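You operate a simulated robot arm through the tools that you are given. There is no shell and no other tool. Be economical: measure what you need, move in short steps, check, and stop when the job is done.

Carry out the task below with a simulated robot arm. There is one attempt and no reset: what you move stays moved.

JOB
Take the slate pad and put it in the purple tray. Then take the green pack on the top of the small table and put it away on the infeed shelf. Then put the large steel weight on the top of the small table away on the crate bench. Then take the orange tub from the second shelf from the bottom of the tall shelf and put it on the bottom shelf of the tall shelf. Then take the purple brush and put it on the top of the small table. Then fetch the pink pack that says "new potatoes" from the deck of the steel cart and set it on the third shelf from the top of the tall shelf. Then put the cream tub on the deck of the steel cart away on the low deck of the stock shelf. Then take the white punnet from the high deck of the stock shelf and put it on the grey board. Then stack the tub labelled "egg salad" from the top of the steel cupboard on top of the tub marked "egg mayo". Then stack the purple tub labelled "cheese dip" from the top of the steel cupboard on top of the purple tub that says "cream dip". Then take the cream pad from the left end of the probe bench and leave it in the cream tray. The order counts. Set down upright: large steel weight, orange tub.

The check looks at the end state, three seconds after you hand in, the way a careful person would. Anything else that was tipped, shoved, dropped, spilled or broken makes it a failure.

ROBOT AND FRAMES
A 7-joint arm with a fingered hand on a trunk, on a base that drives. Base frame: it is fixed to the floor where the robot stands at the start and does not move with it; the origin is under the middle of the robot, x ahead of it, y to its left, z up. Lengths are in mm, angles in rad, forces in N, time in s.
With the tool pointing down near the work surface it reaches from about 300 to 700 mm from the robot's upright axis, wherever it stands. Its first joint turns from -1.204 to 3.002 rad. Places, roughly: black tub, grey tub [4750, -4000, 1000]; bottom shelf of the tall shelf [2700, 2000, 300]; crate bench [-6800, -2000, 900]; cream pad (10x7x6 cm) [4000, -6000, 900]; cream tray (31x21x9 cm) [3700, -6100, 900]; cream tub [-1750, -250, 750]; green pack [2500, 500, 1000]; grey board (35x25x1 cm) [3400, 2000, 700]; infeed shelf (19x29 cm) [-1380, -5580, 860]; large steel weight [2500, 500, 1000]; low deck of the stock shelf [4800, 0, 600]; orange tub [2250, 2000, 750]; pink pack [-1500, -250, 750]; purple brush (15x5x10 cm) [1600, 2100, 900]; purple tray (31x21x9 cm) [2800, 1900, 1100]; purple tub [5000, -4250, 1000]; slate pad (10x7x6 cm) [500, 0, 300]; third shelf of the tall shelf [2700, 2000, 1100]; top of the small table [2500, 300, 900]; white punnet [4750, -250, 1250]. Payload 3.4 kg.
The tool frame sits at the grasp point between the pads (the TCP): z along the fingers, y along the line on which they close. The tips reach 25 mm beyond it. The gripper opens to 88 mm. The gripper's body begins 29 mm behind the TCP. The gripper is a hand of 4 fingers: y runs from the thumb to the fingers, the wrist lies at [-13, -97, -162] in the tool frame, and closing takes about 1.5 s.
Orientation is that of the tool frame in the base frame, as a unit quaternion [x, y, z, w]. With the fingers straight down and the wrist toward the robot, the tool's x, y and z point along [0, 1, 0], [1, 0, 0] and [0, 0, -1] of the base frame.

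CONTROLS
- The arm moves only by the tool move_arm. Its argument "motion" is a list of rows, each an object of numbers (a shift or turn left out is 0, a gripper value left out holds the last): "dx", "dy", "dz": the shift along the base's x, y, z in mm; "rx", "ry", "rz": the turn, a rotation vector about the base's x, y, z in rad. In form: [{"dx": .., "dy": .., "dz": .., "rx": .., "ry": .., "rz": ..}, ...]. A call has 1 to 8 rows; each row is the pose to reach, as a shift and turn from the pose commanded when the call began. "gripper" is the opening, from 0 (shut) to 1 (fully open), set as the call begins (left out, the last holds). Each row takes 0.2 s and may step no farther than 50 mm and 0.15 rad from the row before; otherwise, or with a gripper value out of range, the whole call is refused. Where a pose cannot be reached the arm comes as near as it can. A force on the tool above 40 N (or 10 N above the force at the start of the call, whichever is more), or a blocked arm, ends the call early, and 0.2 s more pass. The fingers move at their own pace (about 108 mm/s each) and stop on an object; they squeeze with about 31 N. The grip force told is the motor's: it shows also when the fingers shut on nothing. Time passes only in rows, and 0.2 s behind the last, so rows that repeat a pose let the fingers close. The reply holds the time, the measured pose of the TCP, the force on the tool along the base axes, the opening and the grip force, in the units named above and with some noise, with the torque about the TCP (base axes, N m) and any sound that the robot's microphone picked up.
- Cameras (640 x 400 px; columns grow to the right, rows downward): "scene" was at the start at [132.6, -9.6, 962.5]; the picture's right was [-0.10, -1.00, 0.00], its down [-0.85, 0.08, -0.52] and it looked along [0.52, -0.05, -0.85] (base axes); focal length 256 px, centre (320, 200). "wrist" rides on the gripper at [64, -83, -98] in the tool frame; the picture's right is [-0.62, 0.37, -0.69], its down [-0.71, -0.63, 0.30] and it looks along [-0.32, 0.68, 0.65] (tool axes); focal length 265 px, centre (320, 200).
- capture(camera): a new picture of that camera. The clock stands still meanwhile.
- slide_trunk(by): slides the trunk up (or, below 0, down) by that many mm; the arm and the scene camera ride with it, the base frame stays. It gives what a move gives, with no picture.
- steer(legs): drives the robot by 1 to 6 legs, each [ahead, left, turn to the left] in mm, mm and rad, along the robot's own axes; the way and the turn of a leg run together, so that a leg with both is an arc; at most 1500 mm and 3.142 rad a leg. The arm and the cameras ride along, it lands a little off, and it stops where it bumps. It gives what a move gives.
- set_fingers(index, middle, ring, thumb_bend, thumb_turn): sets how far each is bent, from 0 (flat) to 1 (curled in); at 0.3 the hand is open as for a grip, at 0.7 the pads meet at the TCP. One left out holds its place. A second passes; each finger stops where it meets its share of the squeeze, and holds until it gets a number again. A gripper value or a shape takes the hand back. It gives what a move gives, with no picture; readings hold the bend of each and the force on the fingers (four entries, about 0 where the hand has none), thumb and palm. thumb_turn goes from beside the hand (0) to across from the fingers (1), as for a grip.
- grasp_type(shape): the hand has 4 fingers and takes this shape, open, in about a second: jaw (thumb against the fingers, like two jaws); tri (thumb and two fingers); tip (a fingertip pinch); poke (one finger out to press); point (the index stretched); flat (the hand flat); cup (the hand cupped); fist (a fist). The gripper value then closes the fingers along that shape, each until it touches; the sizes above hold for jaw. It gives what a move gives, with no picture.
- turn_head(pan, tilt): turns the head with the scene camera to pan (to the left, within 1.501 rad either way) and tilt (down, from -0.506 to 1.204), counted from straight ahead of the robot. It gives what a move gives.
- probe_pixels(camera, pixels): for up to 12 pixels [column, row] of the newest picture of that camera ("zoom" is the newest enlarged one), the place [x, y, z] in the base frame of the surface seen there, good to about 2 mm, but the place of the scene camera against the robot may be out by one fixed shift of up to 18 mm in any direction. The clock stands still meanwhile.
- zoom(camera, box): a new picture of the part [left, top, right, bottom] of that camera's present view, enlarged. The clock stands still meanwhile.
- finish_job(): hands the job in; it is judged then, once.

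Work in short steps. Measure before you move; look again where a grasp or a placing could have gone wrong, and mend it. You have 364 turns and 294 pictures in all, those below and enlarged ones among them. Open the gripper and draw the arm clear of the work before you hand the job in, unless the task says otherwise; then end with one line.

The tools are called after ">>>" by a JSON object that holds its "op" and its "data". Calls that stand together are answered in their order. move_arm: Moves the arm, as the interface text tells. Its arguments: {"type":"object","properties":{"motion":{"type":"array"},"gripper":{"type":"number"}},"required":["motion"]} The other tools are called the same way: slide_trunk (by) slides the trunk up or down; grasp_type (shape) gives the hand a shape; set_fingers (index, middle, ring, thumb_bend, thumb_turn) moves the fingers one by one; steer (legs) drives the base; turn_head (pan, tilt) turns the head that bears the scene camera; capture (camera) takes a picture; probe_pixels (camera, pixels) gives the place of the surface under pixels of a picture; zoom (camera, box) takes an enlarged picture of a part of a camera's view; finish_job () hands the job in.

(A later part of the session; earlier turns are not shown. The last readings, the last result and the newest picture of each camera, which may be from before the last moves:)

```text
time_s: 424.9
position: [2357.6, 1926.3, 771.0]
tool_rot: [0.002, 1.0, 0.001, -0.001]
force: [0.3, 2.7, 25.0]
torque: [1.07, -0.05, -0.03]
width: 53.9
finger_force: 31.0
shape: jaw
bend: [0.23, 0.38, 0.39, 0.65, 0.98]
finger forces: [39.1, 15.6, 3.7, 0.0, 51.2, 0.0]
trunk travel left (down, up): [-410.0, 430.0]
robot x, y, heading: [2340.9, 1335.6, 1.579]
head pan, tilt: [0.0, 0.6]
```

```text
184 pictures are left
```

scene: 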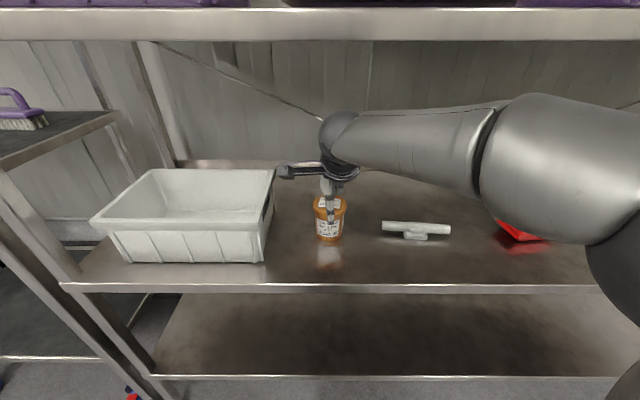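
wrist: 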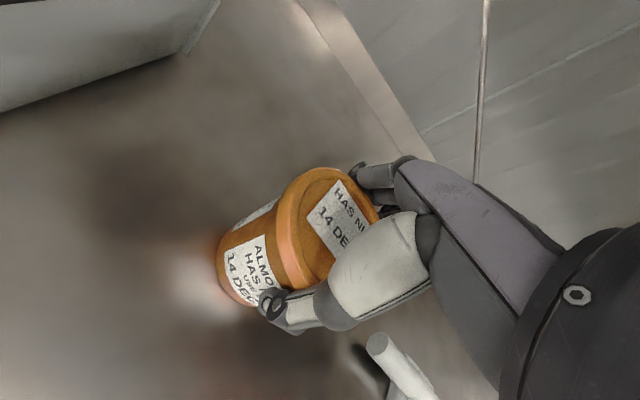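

It touched the lid on the way down (≈25 N up). Grip is on; I lift slowly and check.

>>> {"op": "move_arm", "data": {"motion": [{"dz": 10}, {"dz": 25}]}}

>>> {"op": "capture", "data": {"camera": "wrist"}}

>>> {"op": "capture", "data": {"camera": "scene"}}

```text
time_s: 425.5
position: [2359.3, 1925.6, 789.0]
tool_rot: [0.001, 1.0, -0.004, 0.001]
force: [0.7, 0.0, -3.0]
torque: [0.0, -0.04, 0.02]
width: 53.8
finger_force: 31.6
shape: jaw
bend: [0.23, 0.4, 0.41, 0.65, 0.98]
finger forces: [37.4, 15.1, 3.7, 0.0, 56.5, 0.0]
trunk travel left (down, up): [-410.0, 430.0]
robot x, y, heading: [2344.3, 1337.6, 1.577]
head pan, tilt: [0.0, 0.6]
```

```text
183 pictures are left
```

wrist: 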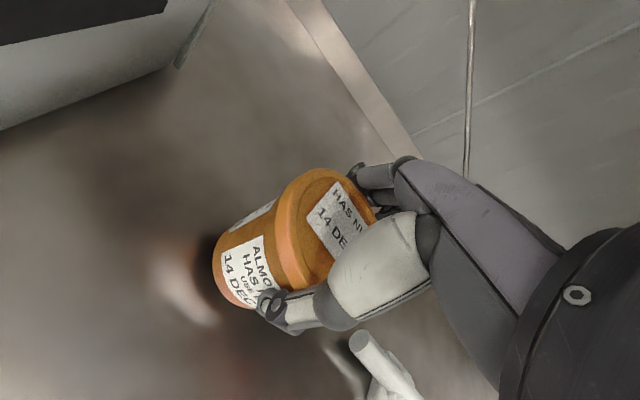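

```text
182 pictures are left
```

scene: 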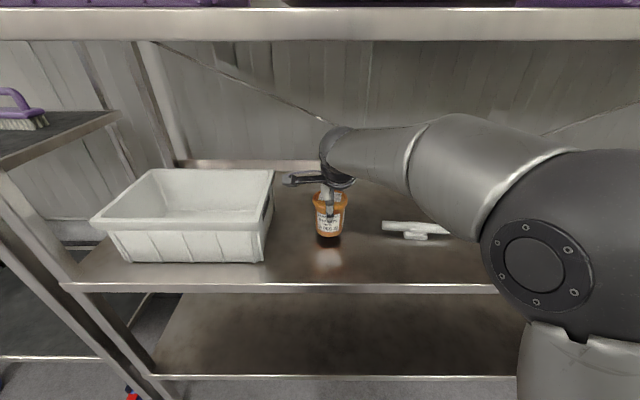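

Held securely. I back the hand out of the shelf, then lower the trunk to the bottom shelf's level.

>>> {"op": "move_arm", "data": {"motion": [{"dz": 12}, {"dz": 12, "dy": -48}, {"dz": 12, "dy": -96}, {"dz": 12, "dy": -144}, {"dz": 12, "dy": -192}, {"dz": 12, "dy": -235}]}}

>>> {"op": "slide_trunk", "data": {"by": -380}}

>>> {"op": "capture", "data": {"camera": "scene"}}

>>> {"op": "capture", "data": {"camera": "wrist"}}

```text
time_s: 426.9
position: [2357.6, 1688.5, 804.7]
tool_rot: [0.003, 1.0, 0.0, 0.0]
force: [-0.1, 0.3, -2.3]
torque: [-0.03, 0.01, 0.02]
width: 54.0
finger_force: 30.7
shape: jaw
bend: [0.23, 0.41, 0.42, 0.64, 0.98]
finger forces: [36.6, 14.9, 3.7, 0.0, 55.8, 0.1]
trunk travel left (down, up): [-410.0, 430.0]
robot x, y, heading: [2342.5, 1333.5, 1.578]
head pan, tilt: [0.0, 0.6]
```

```text
time_s: 430.6
position: [2357.5, 1690.6, 422.6]
tool_rot: [0.001, 1.0, -0.002, 0.0]
force: [0.1, -0.3, -2.1]
torque: [0.0, 0.01, -0.01]
width: 54.2
finger_force: 30.8
shape: jaw
bend: [0.23, 0.41, 0.42, 0.64, 0.98]
finger forces: [36.8, 14.8, 3.6, 0.0, 55.6, 0.1]
trunk travel left (down, up): [-30.0, 810.0]
robot x, y, heading: [2342.0, 1334.9, 1.578]
head pan, tilt: [0.0, 0.6]
```

```text
181 pictures are left
```

scene: 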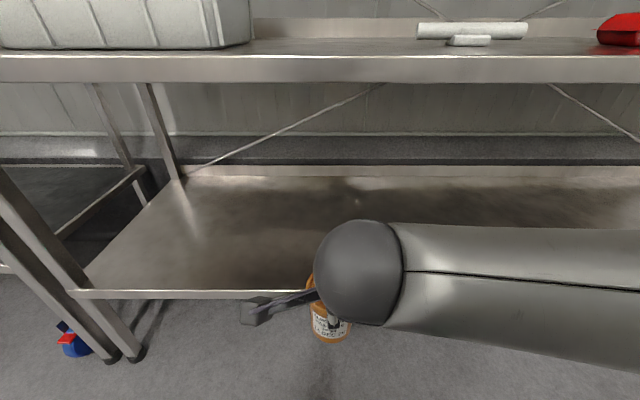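

```text
180 pictures are left
```

wrist: 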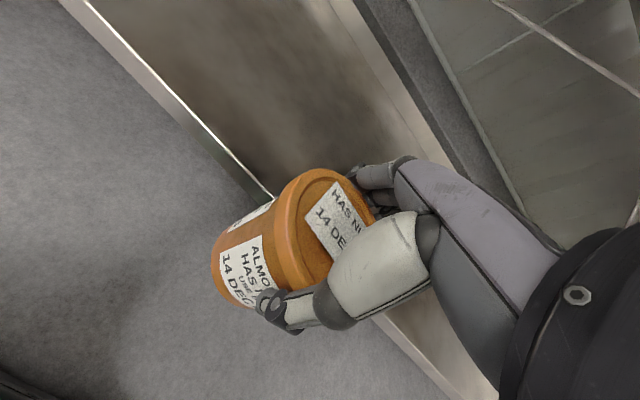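

>>> {"op": "probe_pixels", "data": {"camera": "scene", "pixels": [[250, 290], [250, 260], [250, 77], [250, 60], [360, 225], [450, 230], [560, 230], [200, 200]]}}

>>> {"op": "probe_pixels", "data": {"camera": "wrist", "pixels": [[230, 140], [200, 130], [250, 100]]}}

```text
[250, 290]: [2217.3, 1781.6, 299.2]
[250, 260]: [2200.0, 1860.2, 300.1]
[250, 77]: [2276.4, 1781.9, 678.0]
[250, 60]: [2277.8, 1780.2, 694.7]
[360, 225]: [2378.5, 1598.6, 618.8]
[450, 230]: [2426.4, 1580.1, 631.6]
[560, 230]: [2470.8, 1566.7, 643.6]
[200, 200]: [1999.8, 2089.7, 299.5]
```

```text
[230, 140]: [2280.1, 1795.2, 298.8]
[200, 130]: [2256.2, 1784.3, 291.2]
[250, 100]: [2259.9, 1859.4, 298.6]
```

Lip bottom ≈676, ball top ≈620–650: fine after going 20 mm lower. I slide the tub in and down to the bottom shelf.

>>> {"op": "move_arm", "data": {"motion": [{"dz": -18, "dy": 20}, {"dz": -18, "dy": 65}, {"dz": -18, "dy": 110}, {"dz": -18, "dy": 155}, {"dz": -18, "dy": 195}, {"dz": -40, "dy": 195}]}}

>>> {"op": "capture", "data": {"camera": "wrist"}}

>>> {"op": "capture", "data": {"camera": "scene"}}

```text
time_s: 432.0
position: [2354.8, 1888.1, 381.7]
tool_rot: [0.002, 1.0, -0.002, 0.0]
force: [0.2, 0.1, -3.0]
torque: [0.0, -0.02, -0.02]
width: 53.6
finger_force: 30.9
shape: jaw
bend: [0.23, 0.41, 0.42, 0.64, 0.98]
finger forces: [36.2, 14.7, 3.7, 0.1, 55.1, 0.0]
trunk travel left (down, up): [-30.0, 810.0]
robot x, y, heading: [2340.6, 1334.0, 1.575]
head pan, tilt: [0.0, 0.6]
```

```text
179 pictures are left
```

wrist: 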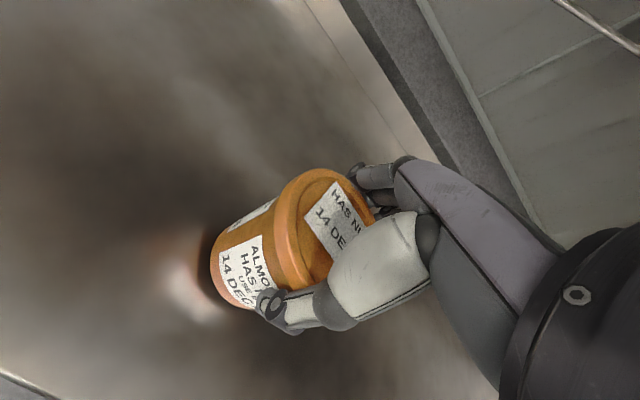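

```text
178 pictures are left
```

scene: 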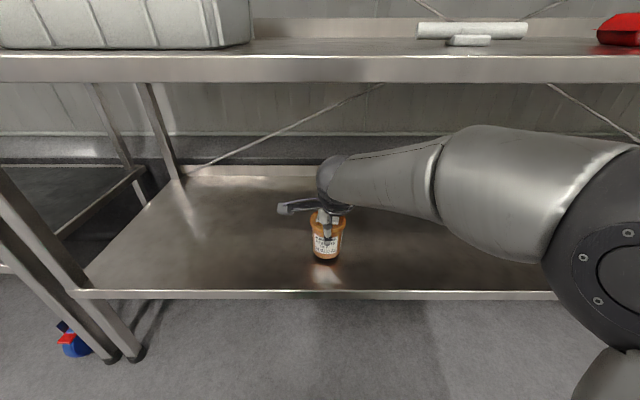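

Upright, just above the shelf. I lower to contact.

>>> {"op": "move_arm", "data": {"motion": [{"dz": -5}, {"dz": -9}]}}

>>> {"op": "move_arm", "data": {"motion": [{"dz": -3}]}}

```text
time_s: 432.6
position: [2356.8, 1885.4, 374.2]
tool_rot: [0.002, 1.0, -0.002, 0.0]
force: [-0.2, 0.0, -3.5]
torque: [0.02, 0.0, -0.01]
width: 53.6
finger_force: 30.5
shape: jaw
bend: [0.23, 0.41, 0.42, 0.64, 0.98]
finger forces: [36.2, 14.8, 3.7, 0.1, 54.9, 0.0]
trunk travel left (down, up): [-30.0, 810.0]
robot x, y, heading: [2342.2, 1340.3, 1.578]
head pan, tilt: [0.0, 0.6]
```

```text
time_s: 433.0
position: [2356.7, 1885.7, 373.1]
tool_rot: [0.002, 1.0, -0.001, 0.001]
force: [-0.7, -0.7, 2.8]
torque: [0.03, -0.01, 0.01]
width: 53.6
finger_force: 30.8
shape: jaw
bend: [0.23, 0.41, 0.42, 0.64, 0.98]
finger forces: [35.7, 14.4, 3.6, 0.1, 55.9, 0.0]
trunk travel left (down, up): [-30.0, 810.0]
robot x, y, heading: [2339.7, 1336.6, 1.579]
head pan, tilt: [0.0, 0.6]
```

Contact. I open and lift carefully.

>>> {"op": "move_arm", "data": {"motion": [{}, {}, {}, {}, {}], "gripper": 1}}

>>> {"op": "move_arm", "data": {"motion": [{"dz": 12}, {"dz": 30}, {"dz": 52}]}}

>>> {"op": "capture", "data": {"camera": "wrist"}}

```text
time_s: 434.2
position: [2356.7, 1885.4, 372.5]
tool_rot: [0.002, 1.0, 0.0, 0.0]
force: [-3.6, -0.7, 11.8]
torque: [0.33, 0.03, 0.05]
width: 88.0
finger_force: 0.1
shape: jaw
bend: [0.26, 0.3, 0.3, 0.27, 0.97]
finger forces: [11.2, 0.0, 0.0, 0.1, 6.4, 0.0]
trunk travel left (down, up): [-30.0, 810.0]
robot x, y, heading: [2338.9, 1335.7, 1.576]
head pan, tilt: [0.0, 0.6]
```

```text
time_s: 435.0
position: [2356.9, 1884.3, 424.0]
tool_rot: [0.002, 1.0, -0.002, -0.001]
force: [-0.3, 0.2, 0.3]
torque: [-0.01, -0.02, -0.01]
width: 88.1
finger_force: 0.0
shape: jaw
bend: [0.3, 0.3, 0.3, 0.3, 0.97]
finger forces: [0.0, 0.0, 0.0, 0.0, 0.0, 0.0]
trunk travel left (down, up): [-30.0, 810.0]
robot x, y, heading: [2339.6, 1336.2, 1.579]
head pan, tilt: [0.0, 0.6]
```

```text
177 pictures are left
```

wrist: 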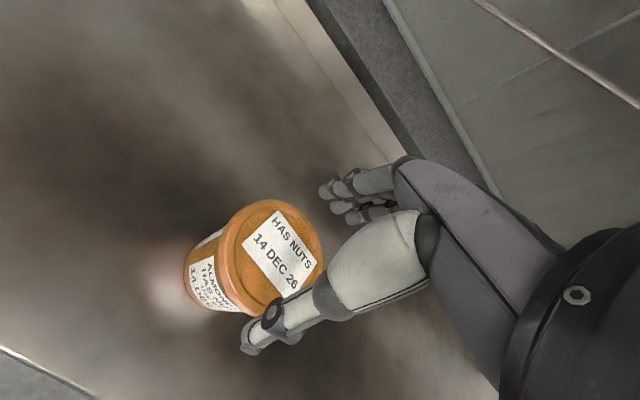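

The tub stands upright on the bottom shelf. I retract, raise the trunk, and move to face the trolley with the purple brush at x≈1600.

>>> {"op": "move_arm", "data": {"motion": [{"dz": -15, "dy": -40}, {"dz": -15, "dy": -88}, {"dz": -15, "dy": -136}, {"dz": -15, "dy": -184}, {"dz": -15, "dy": -205}]}}

>>> {"op": "steer", "data": {"legs": [[-380, 0, -0.008], [0, 740, 0]]}}

>>> {"op": "slide_trunk", "data": {"by": 640}}

>>> {"op": "turn_head", "data": {"pan": 0.1, "tilt": 0.4}}

>>> {"op": "capture", "data": {"camera": "scene"}}

```text
time_s: 436.2
position: [2357.7, 1678.9, 408.6]
tool_rot: [0.002, 1.0, -0.001, 0.0]
force: [0.3, 0.5, 0.3]
torque: [0.02, 0.01, 0.01]
width: 88.1
finger_force: 0.1
shape: jaw
bend: [0.3, 0.3, 0.3, 0.3, 0.97]
finger forces: [0.1, 0.0, 0.0, 0.0, 0.0, 0.0]
trunk travel left (down, up): [-30.0, 810.0]
robot x, y, heading: [2338.3, 1335.9, 1.579]
head pan, tilt: [0.0, 0.6]
```

```text
time_s: 442.2
position: [1620.3, 1288.9, 408.6]
tool_rot: [-0.003, 1.0, -0.002, 0.0]
force: [0.2, 0.0, 0.0]
torque: [-0.01, 0.0, -0.01]
width: 87.9
finger_force: 0.1
shape: jaw
bend: [0.3, 0.3, 0.3, 0.3, 0.97]
finger forces: [0.0, 0.0, 0.0, 0.0, 0.0, 0.1]
trunk travel left (down, up): [-30.0, 810.0]
robot x, y, heading: [1607.2, 946.7, 1.588]
head pan, tilt: [0.0, 0.6]
```

```text
refused: 640 is not a number from -400 to 400
```

```text
time_s: 442.9
position: [1621.8, 1288.8, 408.1]
tool_rot: [-0.003, 1.0, -0.001, 0.0]
force: [-0.4, -0.4, -0.4]
torque: [-0.03, 0.04, 0.02]
width: 88.0
finger_force: 0.1
shape: jaw
bend: [0.3, 0.3, 0.3, 0.3, 0.97]
finger forces: [0.0, 0.0, 0.1, 0.0, 0.0, 0.0]
trunk travel left (down, up): [-30.0, 810.0]
robot x, y, heading: [1610.4, 941.3, 1.587]
head pan, tilt: [0.099, 0.4]
```

```text
176 pictures are left
```

scene: 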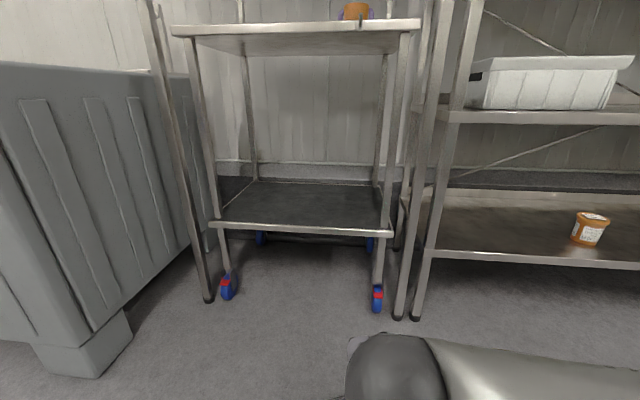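

The slide limit is 400 per call; I raise in two steps and look again.

>>> {"op": "slide_trunk", "data": {"by": 400}}

>>> {"op": "slide_trunk", "data": {"by": 240}}

>>> {"op": "turn_head", "data": {"pan": 0.1, "tilt": 0.45}}

>>> {"op": "capture", "data": {"camera": "scene"}}

```text
time_s: 446.8
position: [1622.0, 1289.8, 808.3]
tool_rot: [-0.004, 1.0, -0.002, 0.0]
force: [-0.4, 0.3, 0.2]
torque: [0.01, -0.01, 0.0]
width: 87.9
finger_force: 0.0
shape: jaw
bend: [0.3, 0.3, 0.3, 0.3, 0.97]
finger forces: [0.1, 0.1, 0.0, 0.1, 0.0, 0.0]
trunk travel left (down, up): [-430.0, 410.0]
robot x, y, heading: [1609.0, 948.3, 1.588]
head pan, tilt: [0.099, 0.4]
```

```text
time_s: 449.3
position: [1622.7, 1288.4, 1047.0]
tool_rot: [-0.003, 1.0, -0.001, -0.001]
force: [0.2, 0.9, 0.0]
torque: [-0.01, 0.02, -0.04]
width: 88.4
finger_force: 0.1
shape: jaw
bend: [0.3, 0.3, 0.3, 0.3, 0.97]
finger forces: [0.0, 0.1, 0.0, 0.1, 0.0, 0.0]
trunk travel left (down, up): [-670.0, 170.0]
robot x, y, heading: [1605.6, 945.0, 1.589]
head pan, tilt: [0.099, 0.4]
```

```text
time_s: 449.9
position: [1621.6, 1289.1, 1048.1]
tool_rot: [-0.004, 1.0, -0.002, 0.0]
force: [0.5, 0.5, 0.2]
torque: [0.01, -0.02, -0.03]
width: 87.8
finger_force: 0.0
shape: jaw
bend: [0.3, 0.3, 0.3, 0.3, 0.97]
finger forces: [0.0, 0.0, 0.0, 0.0, 0.0, 0.0]
trunk travel left (down, up): [-670.0, 170.0]
robot x, y, heading: [1610.1, 946.6, 1.587]
head pan, tilt: [0.099, 0.45]
```

```text
175 pictures are left
```

scene: 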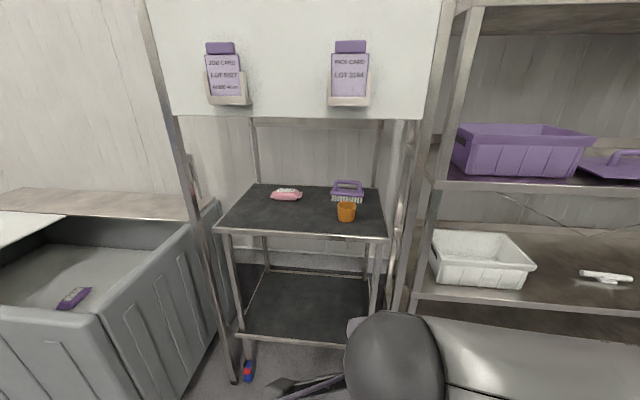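

The brush (347,190) stands behind an orange cup, under a hanging panel. I zoom and probe.

>>> {"op": "zoom", "data": {"camera": "scene", "box": [200, 110, 440, 250]}}

>>> {"op": "probe_pixels", "data": {"camera": "zoom", "pixels": [[370, 195], [430, 205], [350, 225], [435, 235], [390, 190], [388, 240], [390, 275], [365, 260], [415, 260], [300, 310], [300, 25], [160, 200]]}}

```text
2.67 times, centred on (320, 180) of scene
```

zoom: 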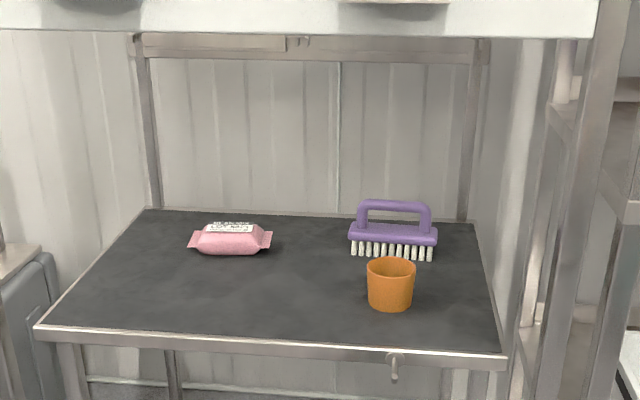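

```text
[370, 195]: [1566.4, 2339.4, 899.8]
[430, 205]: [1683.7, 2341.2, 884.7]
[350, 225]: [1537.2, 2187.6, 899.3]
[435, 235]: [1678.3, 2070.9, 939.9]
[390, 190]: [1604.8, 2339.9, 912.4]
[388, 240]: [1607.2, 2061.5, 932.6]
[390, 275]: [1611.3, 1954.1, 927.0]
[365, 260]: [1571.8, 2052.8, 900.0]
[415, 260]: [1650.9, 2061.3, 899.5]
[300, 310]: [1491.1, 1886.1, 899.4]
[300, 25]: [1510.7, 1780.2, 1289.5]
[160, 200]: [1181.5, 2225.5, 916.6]
```

The forearm will have to pass between the frame posts, so I probe the posts and panel edge, and the handle.

>>> {"op": "probe_pixels", "data": {"camera": "scene", "pixels": [[425, 115], [410, 200], [398, 300], [440, 150], [165, 60], [205, 230], [232, 370], [190, 115], [420, 116], [385, 238]]}}

>>> {"op": "zoom", "data": {"camera": "scene", "box": [310, 165, 390, 225]}}

>>> {"op": "probe_pixels", "data": {"camera": "zoom", "pixels": [[180, 140], [240, 125], [310, 125], [380, 130], [425, 145], [430, 180], [200, 180], [300, 200], [430, 230], [170, 215], [300, 270], [220, 350]]}}

```text
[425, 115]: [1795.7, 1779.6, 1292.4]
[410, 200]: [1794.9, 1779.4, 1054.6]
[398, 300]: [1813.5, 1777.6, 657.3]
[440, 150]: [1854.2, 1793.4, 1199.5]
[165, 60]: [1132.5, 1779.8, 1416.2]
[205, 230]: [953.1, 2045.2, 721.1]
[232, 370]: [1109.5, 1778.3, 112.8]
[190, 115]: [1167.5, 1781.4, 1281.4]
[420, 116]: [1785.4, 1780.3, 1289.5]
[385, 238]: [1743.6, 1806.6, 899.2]
```

```text
6.67 times, centred on (350, 195) of scene
```

zoom: 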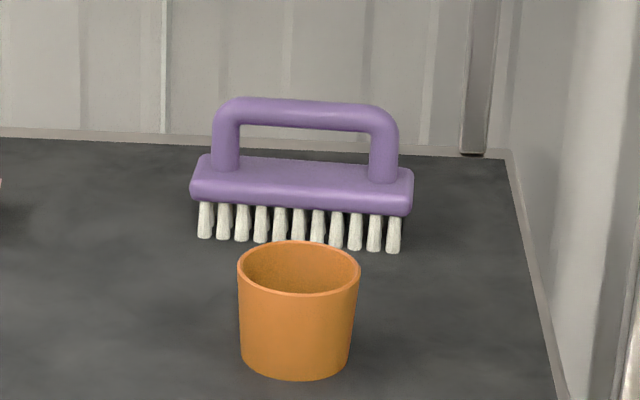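

```text
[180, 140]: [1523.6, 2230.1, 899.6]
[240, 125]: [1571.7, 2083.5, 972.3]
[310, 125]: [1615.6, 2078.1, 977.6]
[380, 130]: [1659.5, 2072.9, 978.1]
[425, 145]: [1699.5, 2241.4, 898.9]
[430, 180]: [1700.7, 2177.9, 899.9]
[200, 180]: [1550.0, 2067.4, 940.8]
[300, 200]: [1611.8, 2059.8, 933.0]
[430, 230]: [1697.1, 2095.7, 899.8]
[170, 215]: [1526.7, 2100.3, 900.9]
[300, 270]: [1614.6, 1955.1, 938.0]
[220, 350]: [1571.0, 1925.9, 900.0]
```

Posts at x≈1110 and ≥1782 leave room if I approach from the left at an angle (robot ≈[1300,1480], heading ≈1.12) so the elbow stays clear of the right post. I set hand height to ~1023 with the trunk lower, then turn and approach partly.

>>> {"op": "slide_trunk", "data": {"by": -100}}

>>> {"op": "move_arm", "data": {"motion": [{"dz": 40}, {"dz": 75}]}}

>>> {"op": "steer", "data": {"legs": [[0, 375, 0], [400, 0, 0], [0, 0, -0.471]]}}

>>> {"op": "turn_head", "data": {"pan": 0.0, "tilt": 0.6}}

>>> {"op": "capture", "data": {"camera": "scene"}}

```text
time_s: 451.2
position: [1622.4, 1289.5, 946.7]
tool_rot: [-0.003, 1.0, -0.001, 0.0]
force: [0.0, -0.4, -0.1]
torque: [0.02, 0.02, 0.0]
width: 88.0
finger_force: 0.0
shape: jaw
bend: [0.3, 0.3, 0.3, 0.3, 0.97]
finger forces: [0.0, 0.1, 0.0, 0.0, 0.1, 0.0]
trunk travel left (down, up): [-570.0, 270.0]
robot x, y, heading: [1611.3, 945.4, 1.587]
head pan, tilt: [0.099, 0.45]
```

```text
time_s: 451.8
position: [1623.2, 1288.2, 1024.3]
tool_rot: [-0.003, 1.0, -0.001, -0.001]
force: [-1.0, -0.1, 0.1]
torque: [0.02, 0.01, 0.04]
width: 88.0
finger_force: 0.0
shape: jaw
bend: [0.3, 0.3, 0.3, 0.3, 0.97]
finger forces: [0.0, 0.0, 0.0, 0.1, 0.1, 0.0]
trunk travel left (down, up): [-570.0, 270.0]
robot x, y, heading: [1608.1, 947.3, 1.584]
head pan, tilt: [0.099, 0.45]
```

```text
time_s: 457.7
position: [1397.2, 1638.1, 1024.8]
tool_rot: [0.233, 0.972, -0.002, -0.001]
force: [0.0, -0.9, -0.5]
torque: [0.05, 0.02, -0.04]
width: 87.8
finger_force: 0.0
shape: jaw
bend: [0.3, 0.3, 0.3, 0.3, 0.97]
finger forces: [0.0, 0.0, 0.1, 0.0, 0.1, 0.1]
trunk travel left (down, up): [-570.0, 270.0]
robot x, y, heading: [1226.1, 1334.2, 1.107]
head pan, tilt: [0.099, 0.45]
```

```text
time_s: 458.4
position: [1396.8, 1638.7, 1023.7]
tool_rot: [0.233, 0.973, -0.002, 0.0]
force: [0.0, 0.1, 0.4]
torque: [0.0, 0.0, -0.04]
width: 88.1
finger_force: 0.1
shape: jaw
bend: [0.3, 0.3, 0.3, 0.3, 0.97]
finger forces: [0.0, 0.1, 0.1, 0.1, 0.0, 0.1]
trunk travel left (down, up): [-570.0, 270.0]
robot x, y, heading: [1227.0, 1336.6, 1.108]
head pan, tilt: [0.0, 0.6]
```

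```text
172 pictures are left
```

scene: 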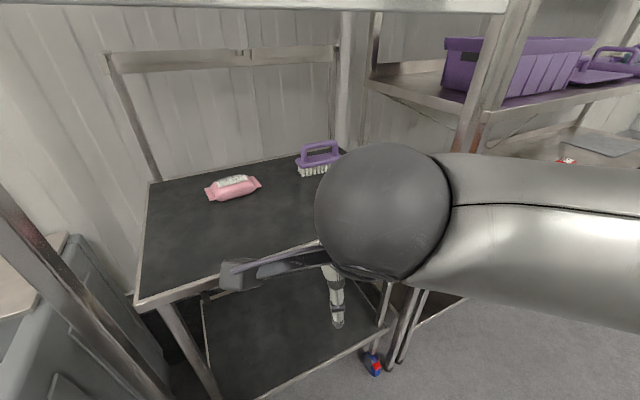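

I move ahead 150 mm, then extend in with yaw toward the handle, in short steps.

>>> {"op": "steer", "data": {"legs": [[150, -5, 0]]}}

>>> {"op": "move_arm", "data": {"motion": [{"dx": 15, "dy": 40, "rz": 0.1}, {"dx": 30, "dy": 80, "rz": 0.2}, {"dx": 45, "dy": 120, "rz": 0.3}, {"dx": 60, "dy": 155, "rz": 0.35}]}}

>>> {"op": "turn_head", "data": {"pan": -0.3, "tilt": 0.5}}

>>> {"op": "capture", "data": {"camera": "scene"}}

>>> {"op": "capture", "data": {"camera": "wrist"}}

```text
time_s: 459.8
position: [1466.8, 1770.5, 1023.4]
tool_rot: [0.231, 0.973, -0.003, 0.0]
force: [-0.7, 0.1, -0.2]
torque: [0.01, -0.04, -0.02]
width: 87.8
finger_force: 0.1
shape: jaw
bend: [0.3, 0.3, 0.3, 0.3, 0.97]
finger forces: [0.0, 0.0, 0.1, 0.0, 0.0, 0.0]
trunk travel left (down, up): [-570.0, 270.0]
robot x, y, heading: [1294.5, 1473.9, 1.111]
head pan, tilt: [0.0, 0.6]
```

```text
time_s: 460.8
position: [1526.2, 1927.8, 1021.0]
tool_rot: [0.059, 0.998, -0.002, 0.0]
force: [-0.5, 0.4, 0.2]
torque: [0.01, -0.01, -0.01]
width: 88.0
finger_force: 0.0
shape: jaw
bend: [0.3, 0.3, 0.3, 0.3, 0.97]
finger forces: [0.1, 0.0, 0.0, 0.0, 0.1, 0.0]
trunk travel left (down, up): [-570.0, 270.0]
robot x, y, heading: [1300.8, 1470.5, 1.107]
head pan, tilt: [0.0, 0.6]
```

```text
time_s: 461.6
position: [1526.5, 1925.8, 1020.8]
tool_rot: [0.059, 0.998, -0.003, 0.0]
force: [0.1, -0.3, -0.5]
torque: [-0.01, -0.01, 0.01]
width: 88.1
finger_force: 0.1
shape: jaw
bend: [0.3, 0.3, 0.3, 0.3, 0.97]
finger forces: [0.0, 0.0, 0.1, 0.0, 0.0, 0.0]
trunk travel left (down, up): [-570.0, 270.0]
robot x, y, heading: [1295.8, 1472.7, 1.112]
head pan, tilt: [-0.3, 0.499]
```

```text
171 pictures are left
```

scene: 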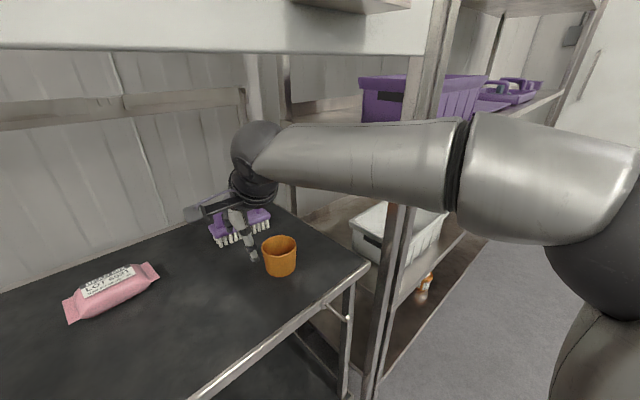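

```text
170 pictures are left
```

wrist: 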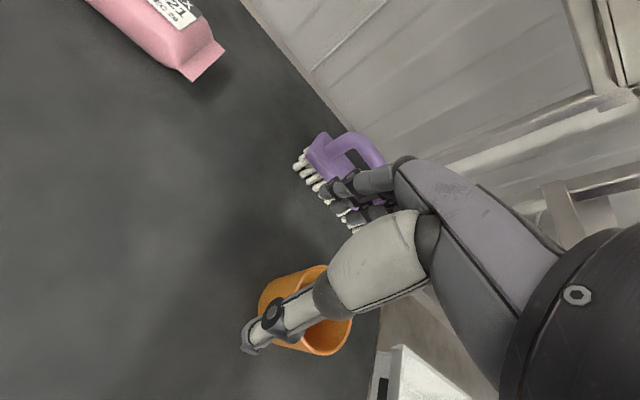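

The forearm overlaps the right post in view; I probe depths of both, plus the handle from the wrist.

>>> {"op": "probe_pixels", "data": {"camera": "scene", "pixels": [[420, 140], [430, 100], [400, 230], [440, 190], [340, 150], [500, 180], [560, 230], [330, 45], [300, 130], [395, 200]]}}

>>> {"op": "probe_pixels", "data": {"camera": "wrist", "pixels": [[340, 145], [355, 137], [370, 145], [330, 155], [315, 155], [378, 160], [300, 275], [330, 340], [350, 320]]}}

```text
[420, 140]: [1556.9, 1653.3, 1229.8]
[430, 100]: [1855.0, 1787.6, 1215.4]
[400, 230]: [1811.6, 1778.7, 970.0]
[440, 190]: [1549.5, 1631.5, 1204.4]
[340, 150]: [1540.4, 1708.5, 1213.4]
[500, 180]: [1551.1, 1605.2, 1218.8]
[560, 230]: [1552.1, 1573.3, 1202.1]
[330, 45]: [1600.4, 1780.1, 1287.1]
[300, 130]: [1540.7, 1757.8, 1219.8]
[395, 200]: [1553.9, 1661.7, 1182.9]
```

```text
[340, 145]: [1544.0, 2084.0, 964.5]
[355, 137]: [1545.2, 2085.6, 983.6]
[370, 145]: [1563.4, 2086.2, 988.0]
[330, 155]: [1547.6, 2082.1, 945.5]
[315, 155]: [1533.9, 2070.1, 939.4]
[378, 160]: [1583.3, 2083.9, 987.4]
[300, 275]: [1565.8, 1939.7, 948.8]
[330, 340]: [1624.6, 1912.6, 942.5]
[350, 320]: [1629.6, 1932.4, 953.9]
```

Forearm is ~200 mm clear of the post. Handle bar centre ≈ [1597,2082], top 989. I move above it.

>>> {"op": "move_arm", "data": {"motion": [{"dx": 18, "dy": 40, "dz": 4}, {"dx": 36, "dy": 80, "dz": 4}, {"dx": 54, "dy": 120, "dz": 4}, {"dx": 71, "dy": 155, "dz": 4}]}}

>>> {"op": "capture", "data": {"camera": "wrist"}}

>>> {"op": "capture", "data": {"camera": "scene"}}

```text
time_s: 462.6
position: [1594.7, 2069.2, 1018.3]
tool_rot: [0.057, 0.998, -0.003, -0.001]
force: [-0.1, 0.4, 0.0]
torque: [0.03, 0.01, -0.03]
width: 88.1
finger_force: 0.0
shape: jaw
bend: [0.3, 0.3, 0.3, 0.3, 0.97]
finger forces: [0.0, 0.1, 0.1, 0.0, 0.0, 0.0]
out of reach, approached as far as the arm can: row 4
trunk travel left (down, up): [-570.0, 270.0]
robot x, y, heading: [1296.4, 1469.4, 1.112]
head pan, tilt: [-0.3, 0.499]
```

```text
169 pictures are left
```

wrist: 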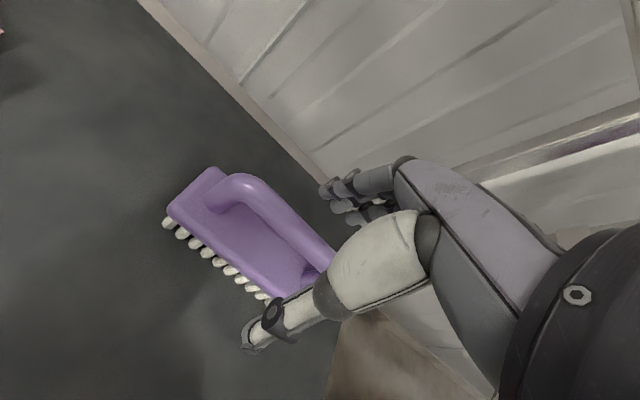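

```text
168 pictures are left
```

scene: 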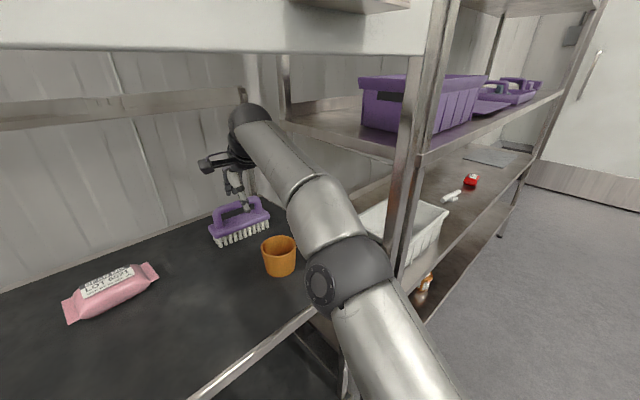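

Nearly at full reach; I check the elbow against the post, then bring the base 40 mm closer.

>>> {"op": "probe_pixels", "data": {"camera": "scene", "pixels": [[375, 265], [345, 275], [330, 215], [405, 200], [300, 190]]}}

>>> {"op": "move_arm", "data": {"motion": [{"dx": -16, "dy": -30}]}}

>>> {"op": "steer", "data": {"legs": [[40, 0, 0]]}}

>>> {"op": "capture", "data": {"camera": "wrist"}}

```text
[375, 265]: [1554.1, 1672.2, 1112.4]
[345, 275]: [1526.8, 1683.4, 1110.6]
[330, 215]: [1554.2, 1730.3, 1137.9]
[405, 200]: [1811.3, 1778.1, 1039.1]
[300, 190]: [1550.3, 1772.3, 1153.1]
```

```text
time_s: 463.0
position: [1575.8, 2037.7, 1023.0]
tool_rot: [0.057, 0.998, -0.001, -0.001]
force: [-0.7, 0.1, -0.6]
torque: [0.01, -0.04, 0.0]
width: 87.8
finger_force: 0.0
shape: jaw
bend: [0.3, 0.3, 0.3, 0.3, 0.97]
finger forces: [0.0, 0.0, 0.0, 0.1, 0.0, 0.0]
trunk travel left (down, up): [-570.0, 270.0]
robot x, y, heading: [1297.2, 1471.1, 1.111]
head pan, tilt: [-0.3, 0.499]
```

```text
time_s: 463.8
position: [1596.6, 2076.7, 1018.8]
tool_rot: [0.057, 0.998, -0.002, 0.0]
force: [-0.6, -0.6, -0.1]
torque: [0.01, 0.0, -0.01]
width: 88.0
finger_force: 0.1
shape: jaw
bend: [0.3, 0.3, 0.3, 0.3, 0.97]
finger forces: [0.1, 0.0, 0.0, 0.1, 0.0, 0.1]
trunk travel left (down, up): [-570.0, 270.0]
robot x, y, heading: [1313.1, 1508.8, 1.116]
head pan, tilt: [-0.3, 0.499]
```

```text
167 pictures are left
```

wrist: 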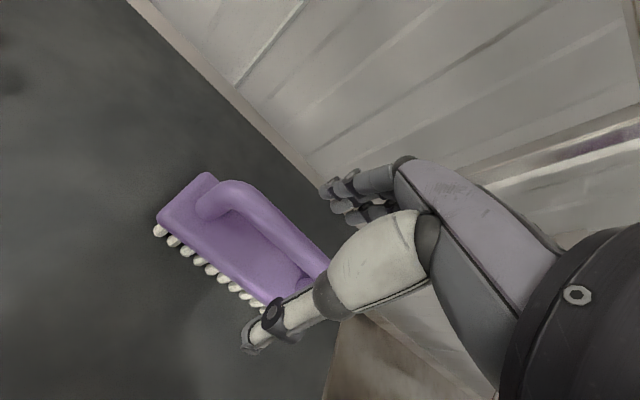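

>>> {"op": "probe_pixels", "data": {"camera": "wrist", "pixels": [[230, 190], [255, 200], [275, 222], [300, 245], [320, 260], [205, 210], [250, 215], [270, 235], [300, 283], [160, 218], [205, 178]]}}

```text
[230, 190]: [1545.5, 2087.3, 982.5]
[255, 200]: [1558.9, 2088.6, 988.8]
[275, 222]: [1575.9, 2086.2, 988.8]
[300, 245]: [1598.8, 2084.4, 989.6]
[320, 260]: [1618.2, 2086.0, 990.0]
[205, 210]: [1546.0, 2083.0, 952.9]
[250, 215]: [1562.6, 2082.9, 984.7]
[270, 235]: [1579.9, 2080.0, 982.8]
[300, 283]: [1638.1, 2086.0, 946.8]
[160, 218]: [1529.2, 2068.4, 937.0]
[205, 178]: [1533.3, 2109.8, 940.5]
```

Bar centre ≈ [1597,2087]. I shift +10 in y, descend to z≈983, and close.

>>> {"op": "move_arm", "data": {"motion": [{"dy": 10}, {"dy": 10, "dz": -20}, {"dy": 10, "dz": -36}]}}

>>> {"op": "move_arm", "data": {"motion": [{}, {}, {}, {}, {}, {}, {}, {}], "gripper": 0}}

>>> {"op": "capture", "data": {"camera": "wrist"}}

```text
time_s: 464.6
position: [1594.8, 2087.1, 983.6]
tool_rot: [0.058, 0.998, -0.002, 0.0]
force: [0.7, 0.9, -0.4]
torque: [0.0, -0.02, -0.02]
width: 88.2
finger_force: 0.0
shape: jaw
bend: [0.3, 0.3, 0.3, 0.3, 0.97]
finger forces: [0.0, 0.0, 0.1, 0.0, 0.1, 0.0]
trunk travel left (down, up): [-570.0, 270.0]
robot x, y, heading: [1314.5, 1508.3, 1.118]
head pan, tilt: [-0.3, 0.499]
```

```text
time_s: 466.4
position: [1595.3, 2086.5, 985.3]
tool_rot: [0.058, 0.998, -0.002, -0.001]
force: [0.7, -0.7, -1.9]
torque: [0.0, 0.05, -0.02]
width: 4.4
finger_force: 31.3
shape: jaw
bend: [0.72, 0.7, 0.7, 0.77, 1.0]
finger forces: [7.6, 3.3, 2.2, 0.0, 25.3, 0.0]
trunk travel left (down, up): [-570.0, 270.0]
robot x, y, heading: [1314.9, 1506.0, 1.12]
head pan, tilt: [-0.3, 0.499]
```

```text
166 pictures are left
```

wrist: 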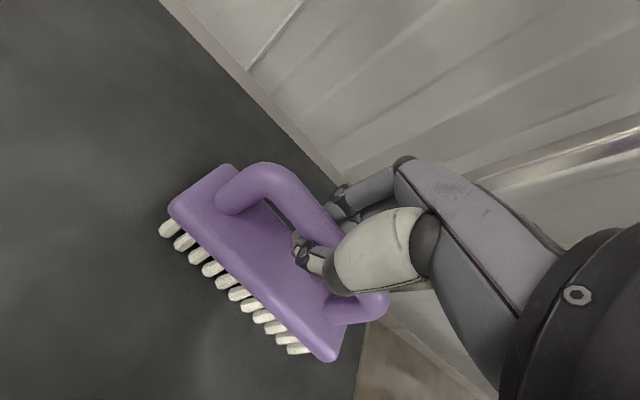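

The fingers closed around the bar. I lift and check.

>>> {"op": "move_arm", "data": {"motion": [{"dz": 15}, {"dz": 35}]}}

>>> {"op": "capture", "data": {"camera": "wrist"}}

>>> {"op": "capture", "data": {"camera": "scene"}}

```text
time_s: 467.0
position: [1595.6, 2085.4, 1020.4]
tool_rot: [0.057, 0.998, -0.001, 0.0]
force: [0.5, 0.0, -1.8]
torque: [-0.02, 0.01, 0.0]
width: 4.4
finger_force: 30.6
shape: jaw
bend: [0.72, 0.7, 0.7, 0.78, 1.0]
finger forces: [7.5, 3.1, 2.1, 0.0, 25.3, 0.0]
trunk travel left (down, up): [-570.0, 270.0]
robot x, y, heading: [1314.2, 1506.2, 1.112]
head pan, tilt: [-0.3, 0.499]
```

```text
165 pictures are left
```

wrist: 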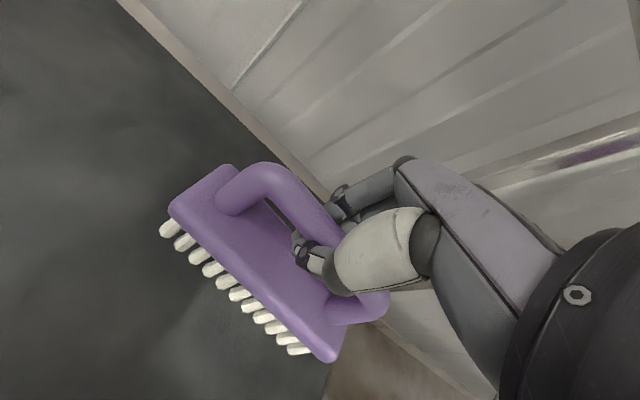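

```text
164 pictures are left
```

scene: 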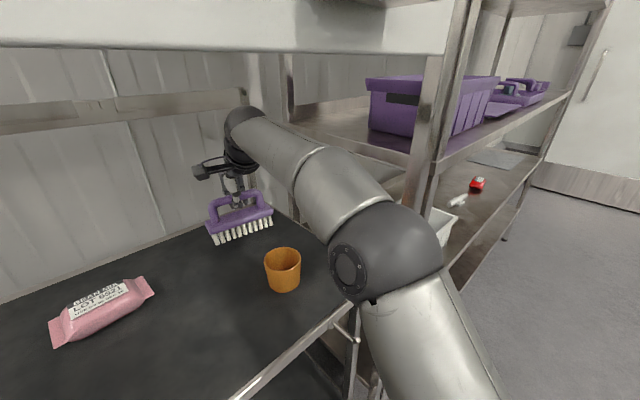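

The brush bottom (~935) must clear the cup (top ~957) on the way out while the forearm stays under the panel (1285). I raise to TCP 1052 and check forearm top.

>>> {"op": "move_arm", "data": {"motion": [{"dz": 20}, {"dz": 32}]}}

>>> {"op": "capture", "data": {"camera": "scene"}}

>>> {"op": "probe_pixels", "data": {"camera": "scene", "pixels": [[245, 115], [300, 145], [350, 175], [390, 210], [280, 248], [283, 265], [225, 240], [265, 232]]}}

```text
time_s: 467.6
position: [1595.8, 2086.6, 1051.0]
tool_rot: [0.058, 0.998, -0.002, 0.0]
force: [-0.4, -0.5, -1.4]
torque: [-0.01, -0.02, 0.0]
width: 4.4
finger_force: 30.9
shape: jaw
bend: [0.72, 0.7, 0.7, 0.78, 1.0]
finger forces: [7.1, 2.9, 2.0, 0.1, 25.1, 0.0]
trunk travel left (down, up): [-570.0, 270.0]
robot x, y, heading: [1313.7, 1506.3, 1.115]
head pan, tilt: [-0.3, 0.499]
```

```text
163 pictures are left
```

scene: 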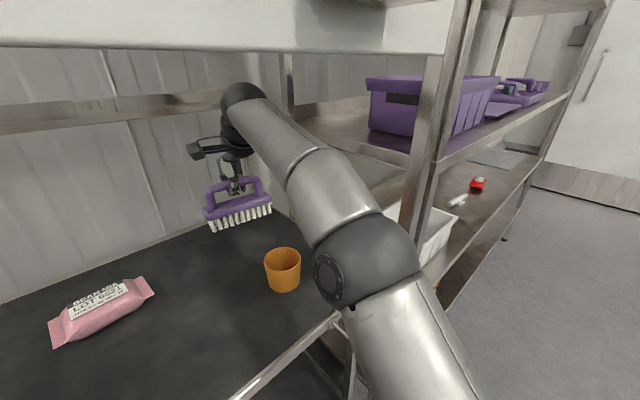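

```text
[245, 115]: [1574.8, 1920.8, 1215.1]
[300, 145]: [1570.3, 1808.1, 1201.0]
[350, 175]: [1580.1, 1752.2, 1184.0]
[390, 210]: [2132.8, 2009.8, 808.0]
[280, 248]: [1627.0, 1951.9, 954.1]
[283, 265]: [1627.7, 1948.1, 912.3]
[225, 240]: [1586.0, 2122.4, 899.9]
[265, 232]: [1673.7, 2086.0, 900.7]
```

Clear (forearm ≈1215, brush bottom ≈966 over cup rim 955). I retract.

>>> {"op": "move_arm", "data": {"motion": [{"dx": -18, "dy": -40}, {"dx": -36, "dy": -80}, {"dx": -54, "dy": -120}, {"dx": -72, "dy": -160}]}}

>>> {"op": "capture", "data": {"camera": "scene"}}

>>> {"op": "probe_pixels", "data": {"camera": "scene", "pixels": [[280, 130], [340, 135], [420, 140], [280, 260], [260, 150]]}}

```text
time_s: 468.6
position: [1526.8, 1923.2, 1050.5]
tool_rot: [0.058, 0.998, -0.001, -0.002]
force: [0.3, 0.2, -1.8]
torque: [0.01, -0.01, 0.0]
width: 4.4
finger_force: 30.5
shape: jaw
bend: [0.72, 0.7, 0.7, 0.78, 1.0]
finger forces: [6.5, 2.3, 2.2, 0.0, 1.7, 0.0]
trunk travel left (down, up): [-570.0, 270.0]
robot x, y, heading: [1312.6, 1506.3, 1.116]
head pan, tilt: [-0.3, 0.499]
```

```text
162 pictures are left
```

scene: 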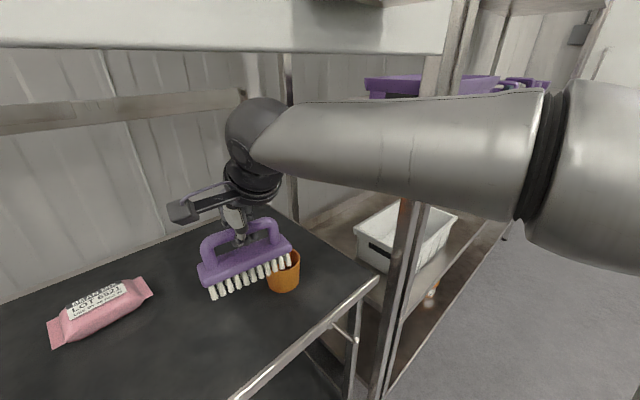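

```text
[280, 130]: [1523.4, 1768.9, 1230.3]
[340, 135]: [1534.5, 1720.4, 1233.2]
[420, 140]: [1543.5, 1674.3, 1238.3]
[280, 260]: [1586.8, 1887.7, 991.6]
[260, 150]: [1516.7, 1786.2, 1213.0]
```

Still clear. I back the base straight out 300 mm.

>>> {"op": "steer", "data": {"legs": [[-250, 0, 0], [-150, 0, 0]]}}

>>> {"op": "turn_head", "data": {"pan": 0.0, "tilt": 0.5}}

>>> {"op": "capture", "data": {"camera": "scene"}}

>>> {"op": "capture", "data": {"camera": "wrist"}}

```text
time_s: 471.4
position: [1349.5, 1566.2, 1050.0]
tool_rot: [0.062, 0.998, -0.003, 0.0]
force: [-0.6, -0.4, -0.8]
torque: [-0.01, 0.0, -0.01]
width: 4.5
finger_force: 31.1
shape: jaw
bend: [0.72, 0.7, 0.7, 0.78, 1.0]
finger forces: [6.6, 2.2, 2.2, 0.0, 1.8, 0.1]
trunk travel left (down, up): [-570.0, 270.0]
robot x, y, heading: [1133.8, 1155.0, 1.108]
head pan, tilt: [-0.3, 0.499]
```

```text
time_s: 472.2
position: [1350.4, 1565.6, 1050.1]
tool_rot: [0.062, 0.998, -0.001, 0.0]
force: [0.2, 0.5, -1.0]
torque: [0.01, -0.01, -0.01]
width: 4.4
finger_force: 30.6
shape: jaw
bend: [0.72, 0.7, 0.7, 0.78, 1.0]
finger forces: [6.6, 2.2, 2.2, 0.1, 1.8, 0.0]
trunk travel left (down, up): [-570.0, 270.0]
robot x, y, heading: [1138.3, 1149.3, 1.106]
head pan, tilt: [0.0, 0.499]
```

```text
161 pictures are left
```

scene: 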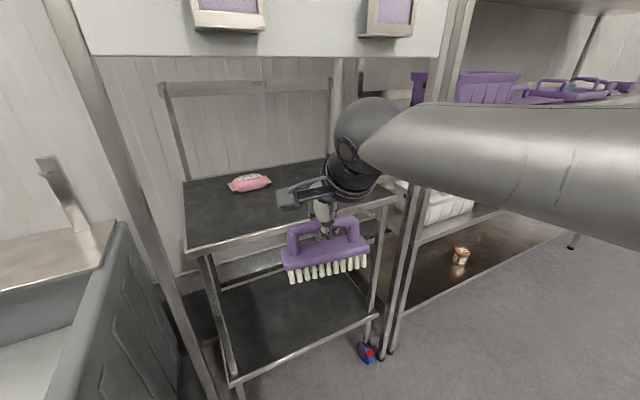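

```text
160 pictures are left
```

wrist: 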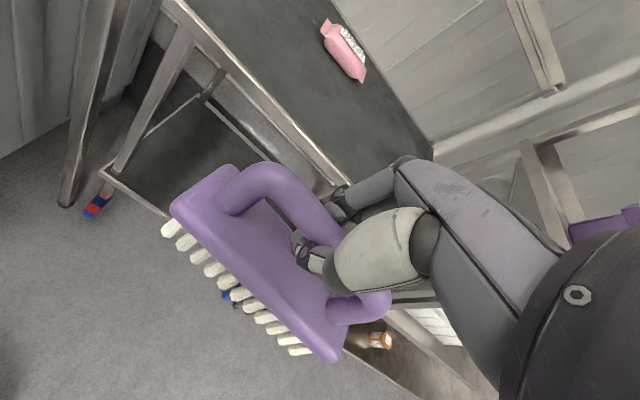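

The brush is out. I drive clear, turn to face −y, and strafe in front of the small table.

>>> {"op": "steer", "data": {"legs": [[105, -576, 0], [0, 0, -2.677], [0, 790, 0]]}}

>>> {"op": "turn_head", "data": {"pan": 0.0, "tilt": 0.7}}

>>> {"op": "capture", "data": {"camera": "scene"}}

>>> {"op": "capture", "data": {"camera": "wrist"}}

```text
time_s: 485.7
position: [2484.8, 510.8, 1049.3]
tool_rot: [0.987, 0.16, 0.0, -0.001]
force: [0.4, -0.4, -1.1]
torque: [0.0, -0.01, 0.02]
width: 4.4
finger_force: 31.3
shape: jaw
bend: [0.72, 0.7, 0.7, 0.79, 1.0]
finger forces: [5.8, 1.9, 2.2, 0.0, 1.1, 0.0]
trunk travel left (down, up): [-570.0, 270.0]
robot x, y, heading: [2495.7, 971.8, -1.594]
head pan, tilt: [0.0, 0.499]
```

```text
time_s: 486.5
position: [2484.3, 509.9, 1050.5]
tool_rot: [0.987, 0.16, -0.001, -0.001]
force: [0.0, 0.7, -1.1]
torque: [-0.01, 0.0, 0.02]
width: 4.3
finger_force: 31.3
shape: jaw
bend: [0.72, 0.7, 0.7, 0.79, 1.0]
finger forces: [5.8, 1.8, 2.2, 0.0, 1.1, 0.0]
trunk travel left (down, up): [-570.0, 270.0]
robot x, y, heading: [2496.1, 976.2, -1.592]
head pan, tilt: [0.0, 0.7]
```

```text
159 pictures are left
```

scene: 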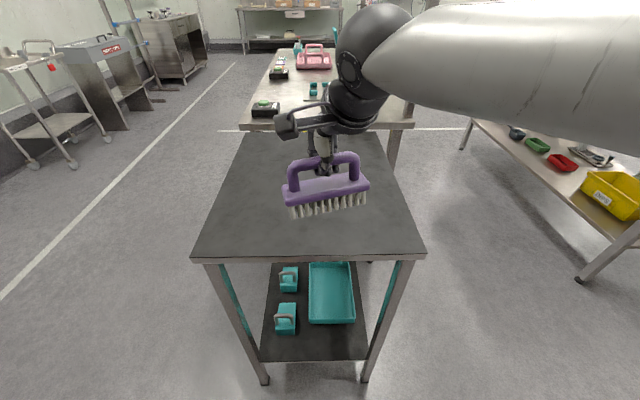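

```text
158 pictures are left
```

wrist: 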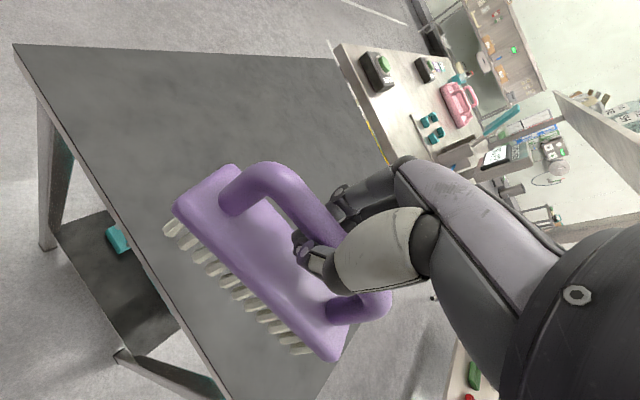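

I move it over the table middle and lower to just above the top.

>>> {"op": "move_arm", "data": {"motion": [{"dy": -45}, {"dy": -90}, {"dy": -125, "dz": -20}, {"dy": -125, "dz": -60}, {"dy": -125, "dz": -95}]}}

>>> {"op": "move_arm", "data": {"motion": [{"dz": -6}]}}

>>> {"op": "move_arm", "data": {"motion": [{"dz": -3}]}}

>>> {"op": "capture", "data": {"camera": "scene"}}

```text
time_s: 487.7
position: [2484.0, 382.8, 955.6]
tool_rot: [0.987, 0.159, 0.0, -0.002]
force: [0.3, 0.5, -1.2]
torque: [0.02, -0.02, 0.04]
width: 4.4
finger_force: 31.2
shape: jaw
bend: [0.72, 0.7, 0.7, 0.79, 1.0]
finger forces: [5.5, 1.4, 2.0, 0.1, 1.6, 0.0]
trunk travel left (down, up): [-570.0, 270.0]
robot x, y, heading: [2498.1, 978.7, -1.591]
head pan, tilt: [0.0, 0.7]
```

```text
time_s: 488.1
position: [2483.6, 384.0, 949.7]
tool_rot: [0.987, 0.16, 0.0, -0.003]
force: [0.3, 0.2, -0.5]
torque: [-0.01, 0.0, 0.0]
width: 4.1
finger_force: 31.5
shape: jaw
bend: [0.72, 0.7, 0.7, 0.79, 1.0]
finger forces: [5.6, 1.4, 2.1, 0.1, 1.6, 0.0]
trunk travel left (down, up): [-570.0, 270.0]
robot x, y, heading: [2499.0, 977.4, -1.591]
head pan, tilt: [0.0, 0.7]
```

```text
time_s: 488.5
position: [2484.3, 384.8, 946.7]
tool_rot: [0.987, 0.161, -0.001, -0.002]
force: [0.6, -0.1, -1.3]
torque: [-0.01, -0.04, 0.05]
width: 4.0
finger_force: 31.0
shape: jaw
bend: [0.72, 0.7, 0.7, 0.79, 1.0]
finger forces: [5.5, 1.5, 2.1, 0.0, 1.5, 0.1]
trunk travel left (down, up): [-570.0, 270.0]
robot x, y, heading: [2502.2, 979.9, -1.587]
head pan, tilt: [0.0, 0.7]
```

```text
157 pictures are left
```

scene: 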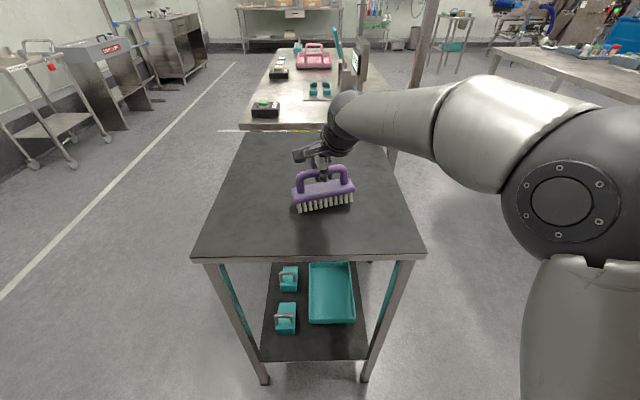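

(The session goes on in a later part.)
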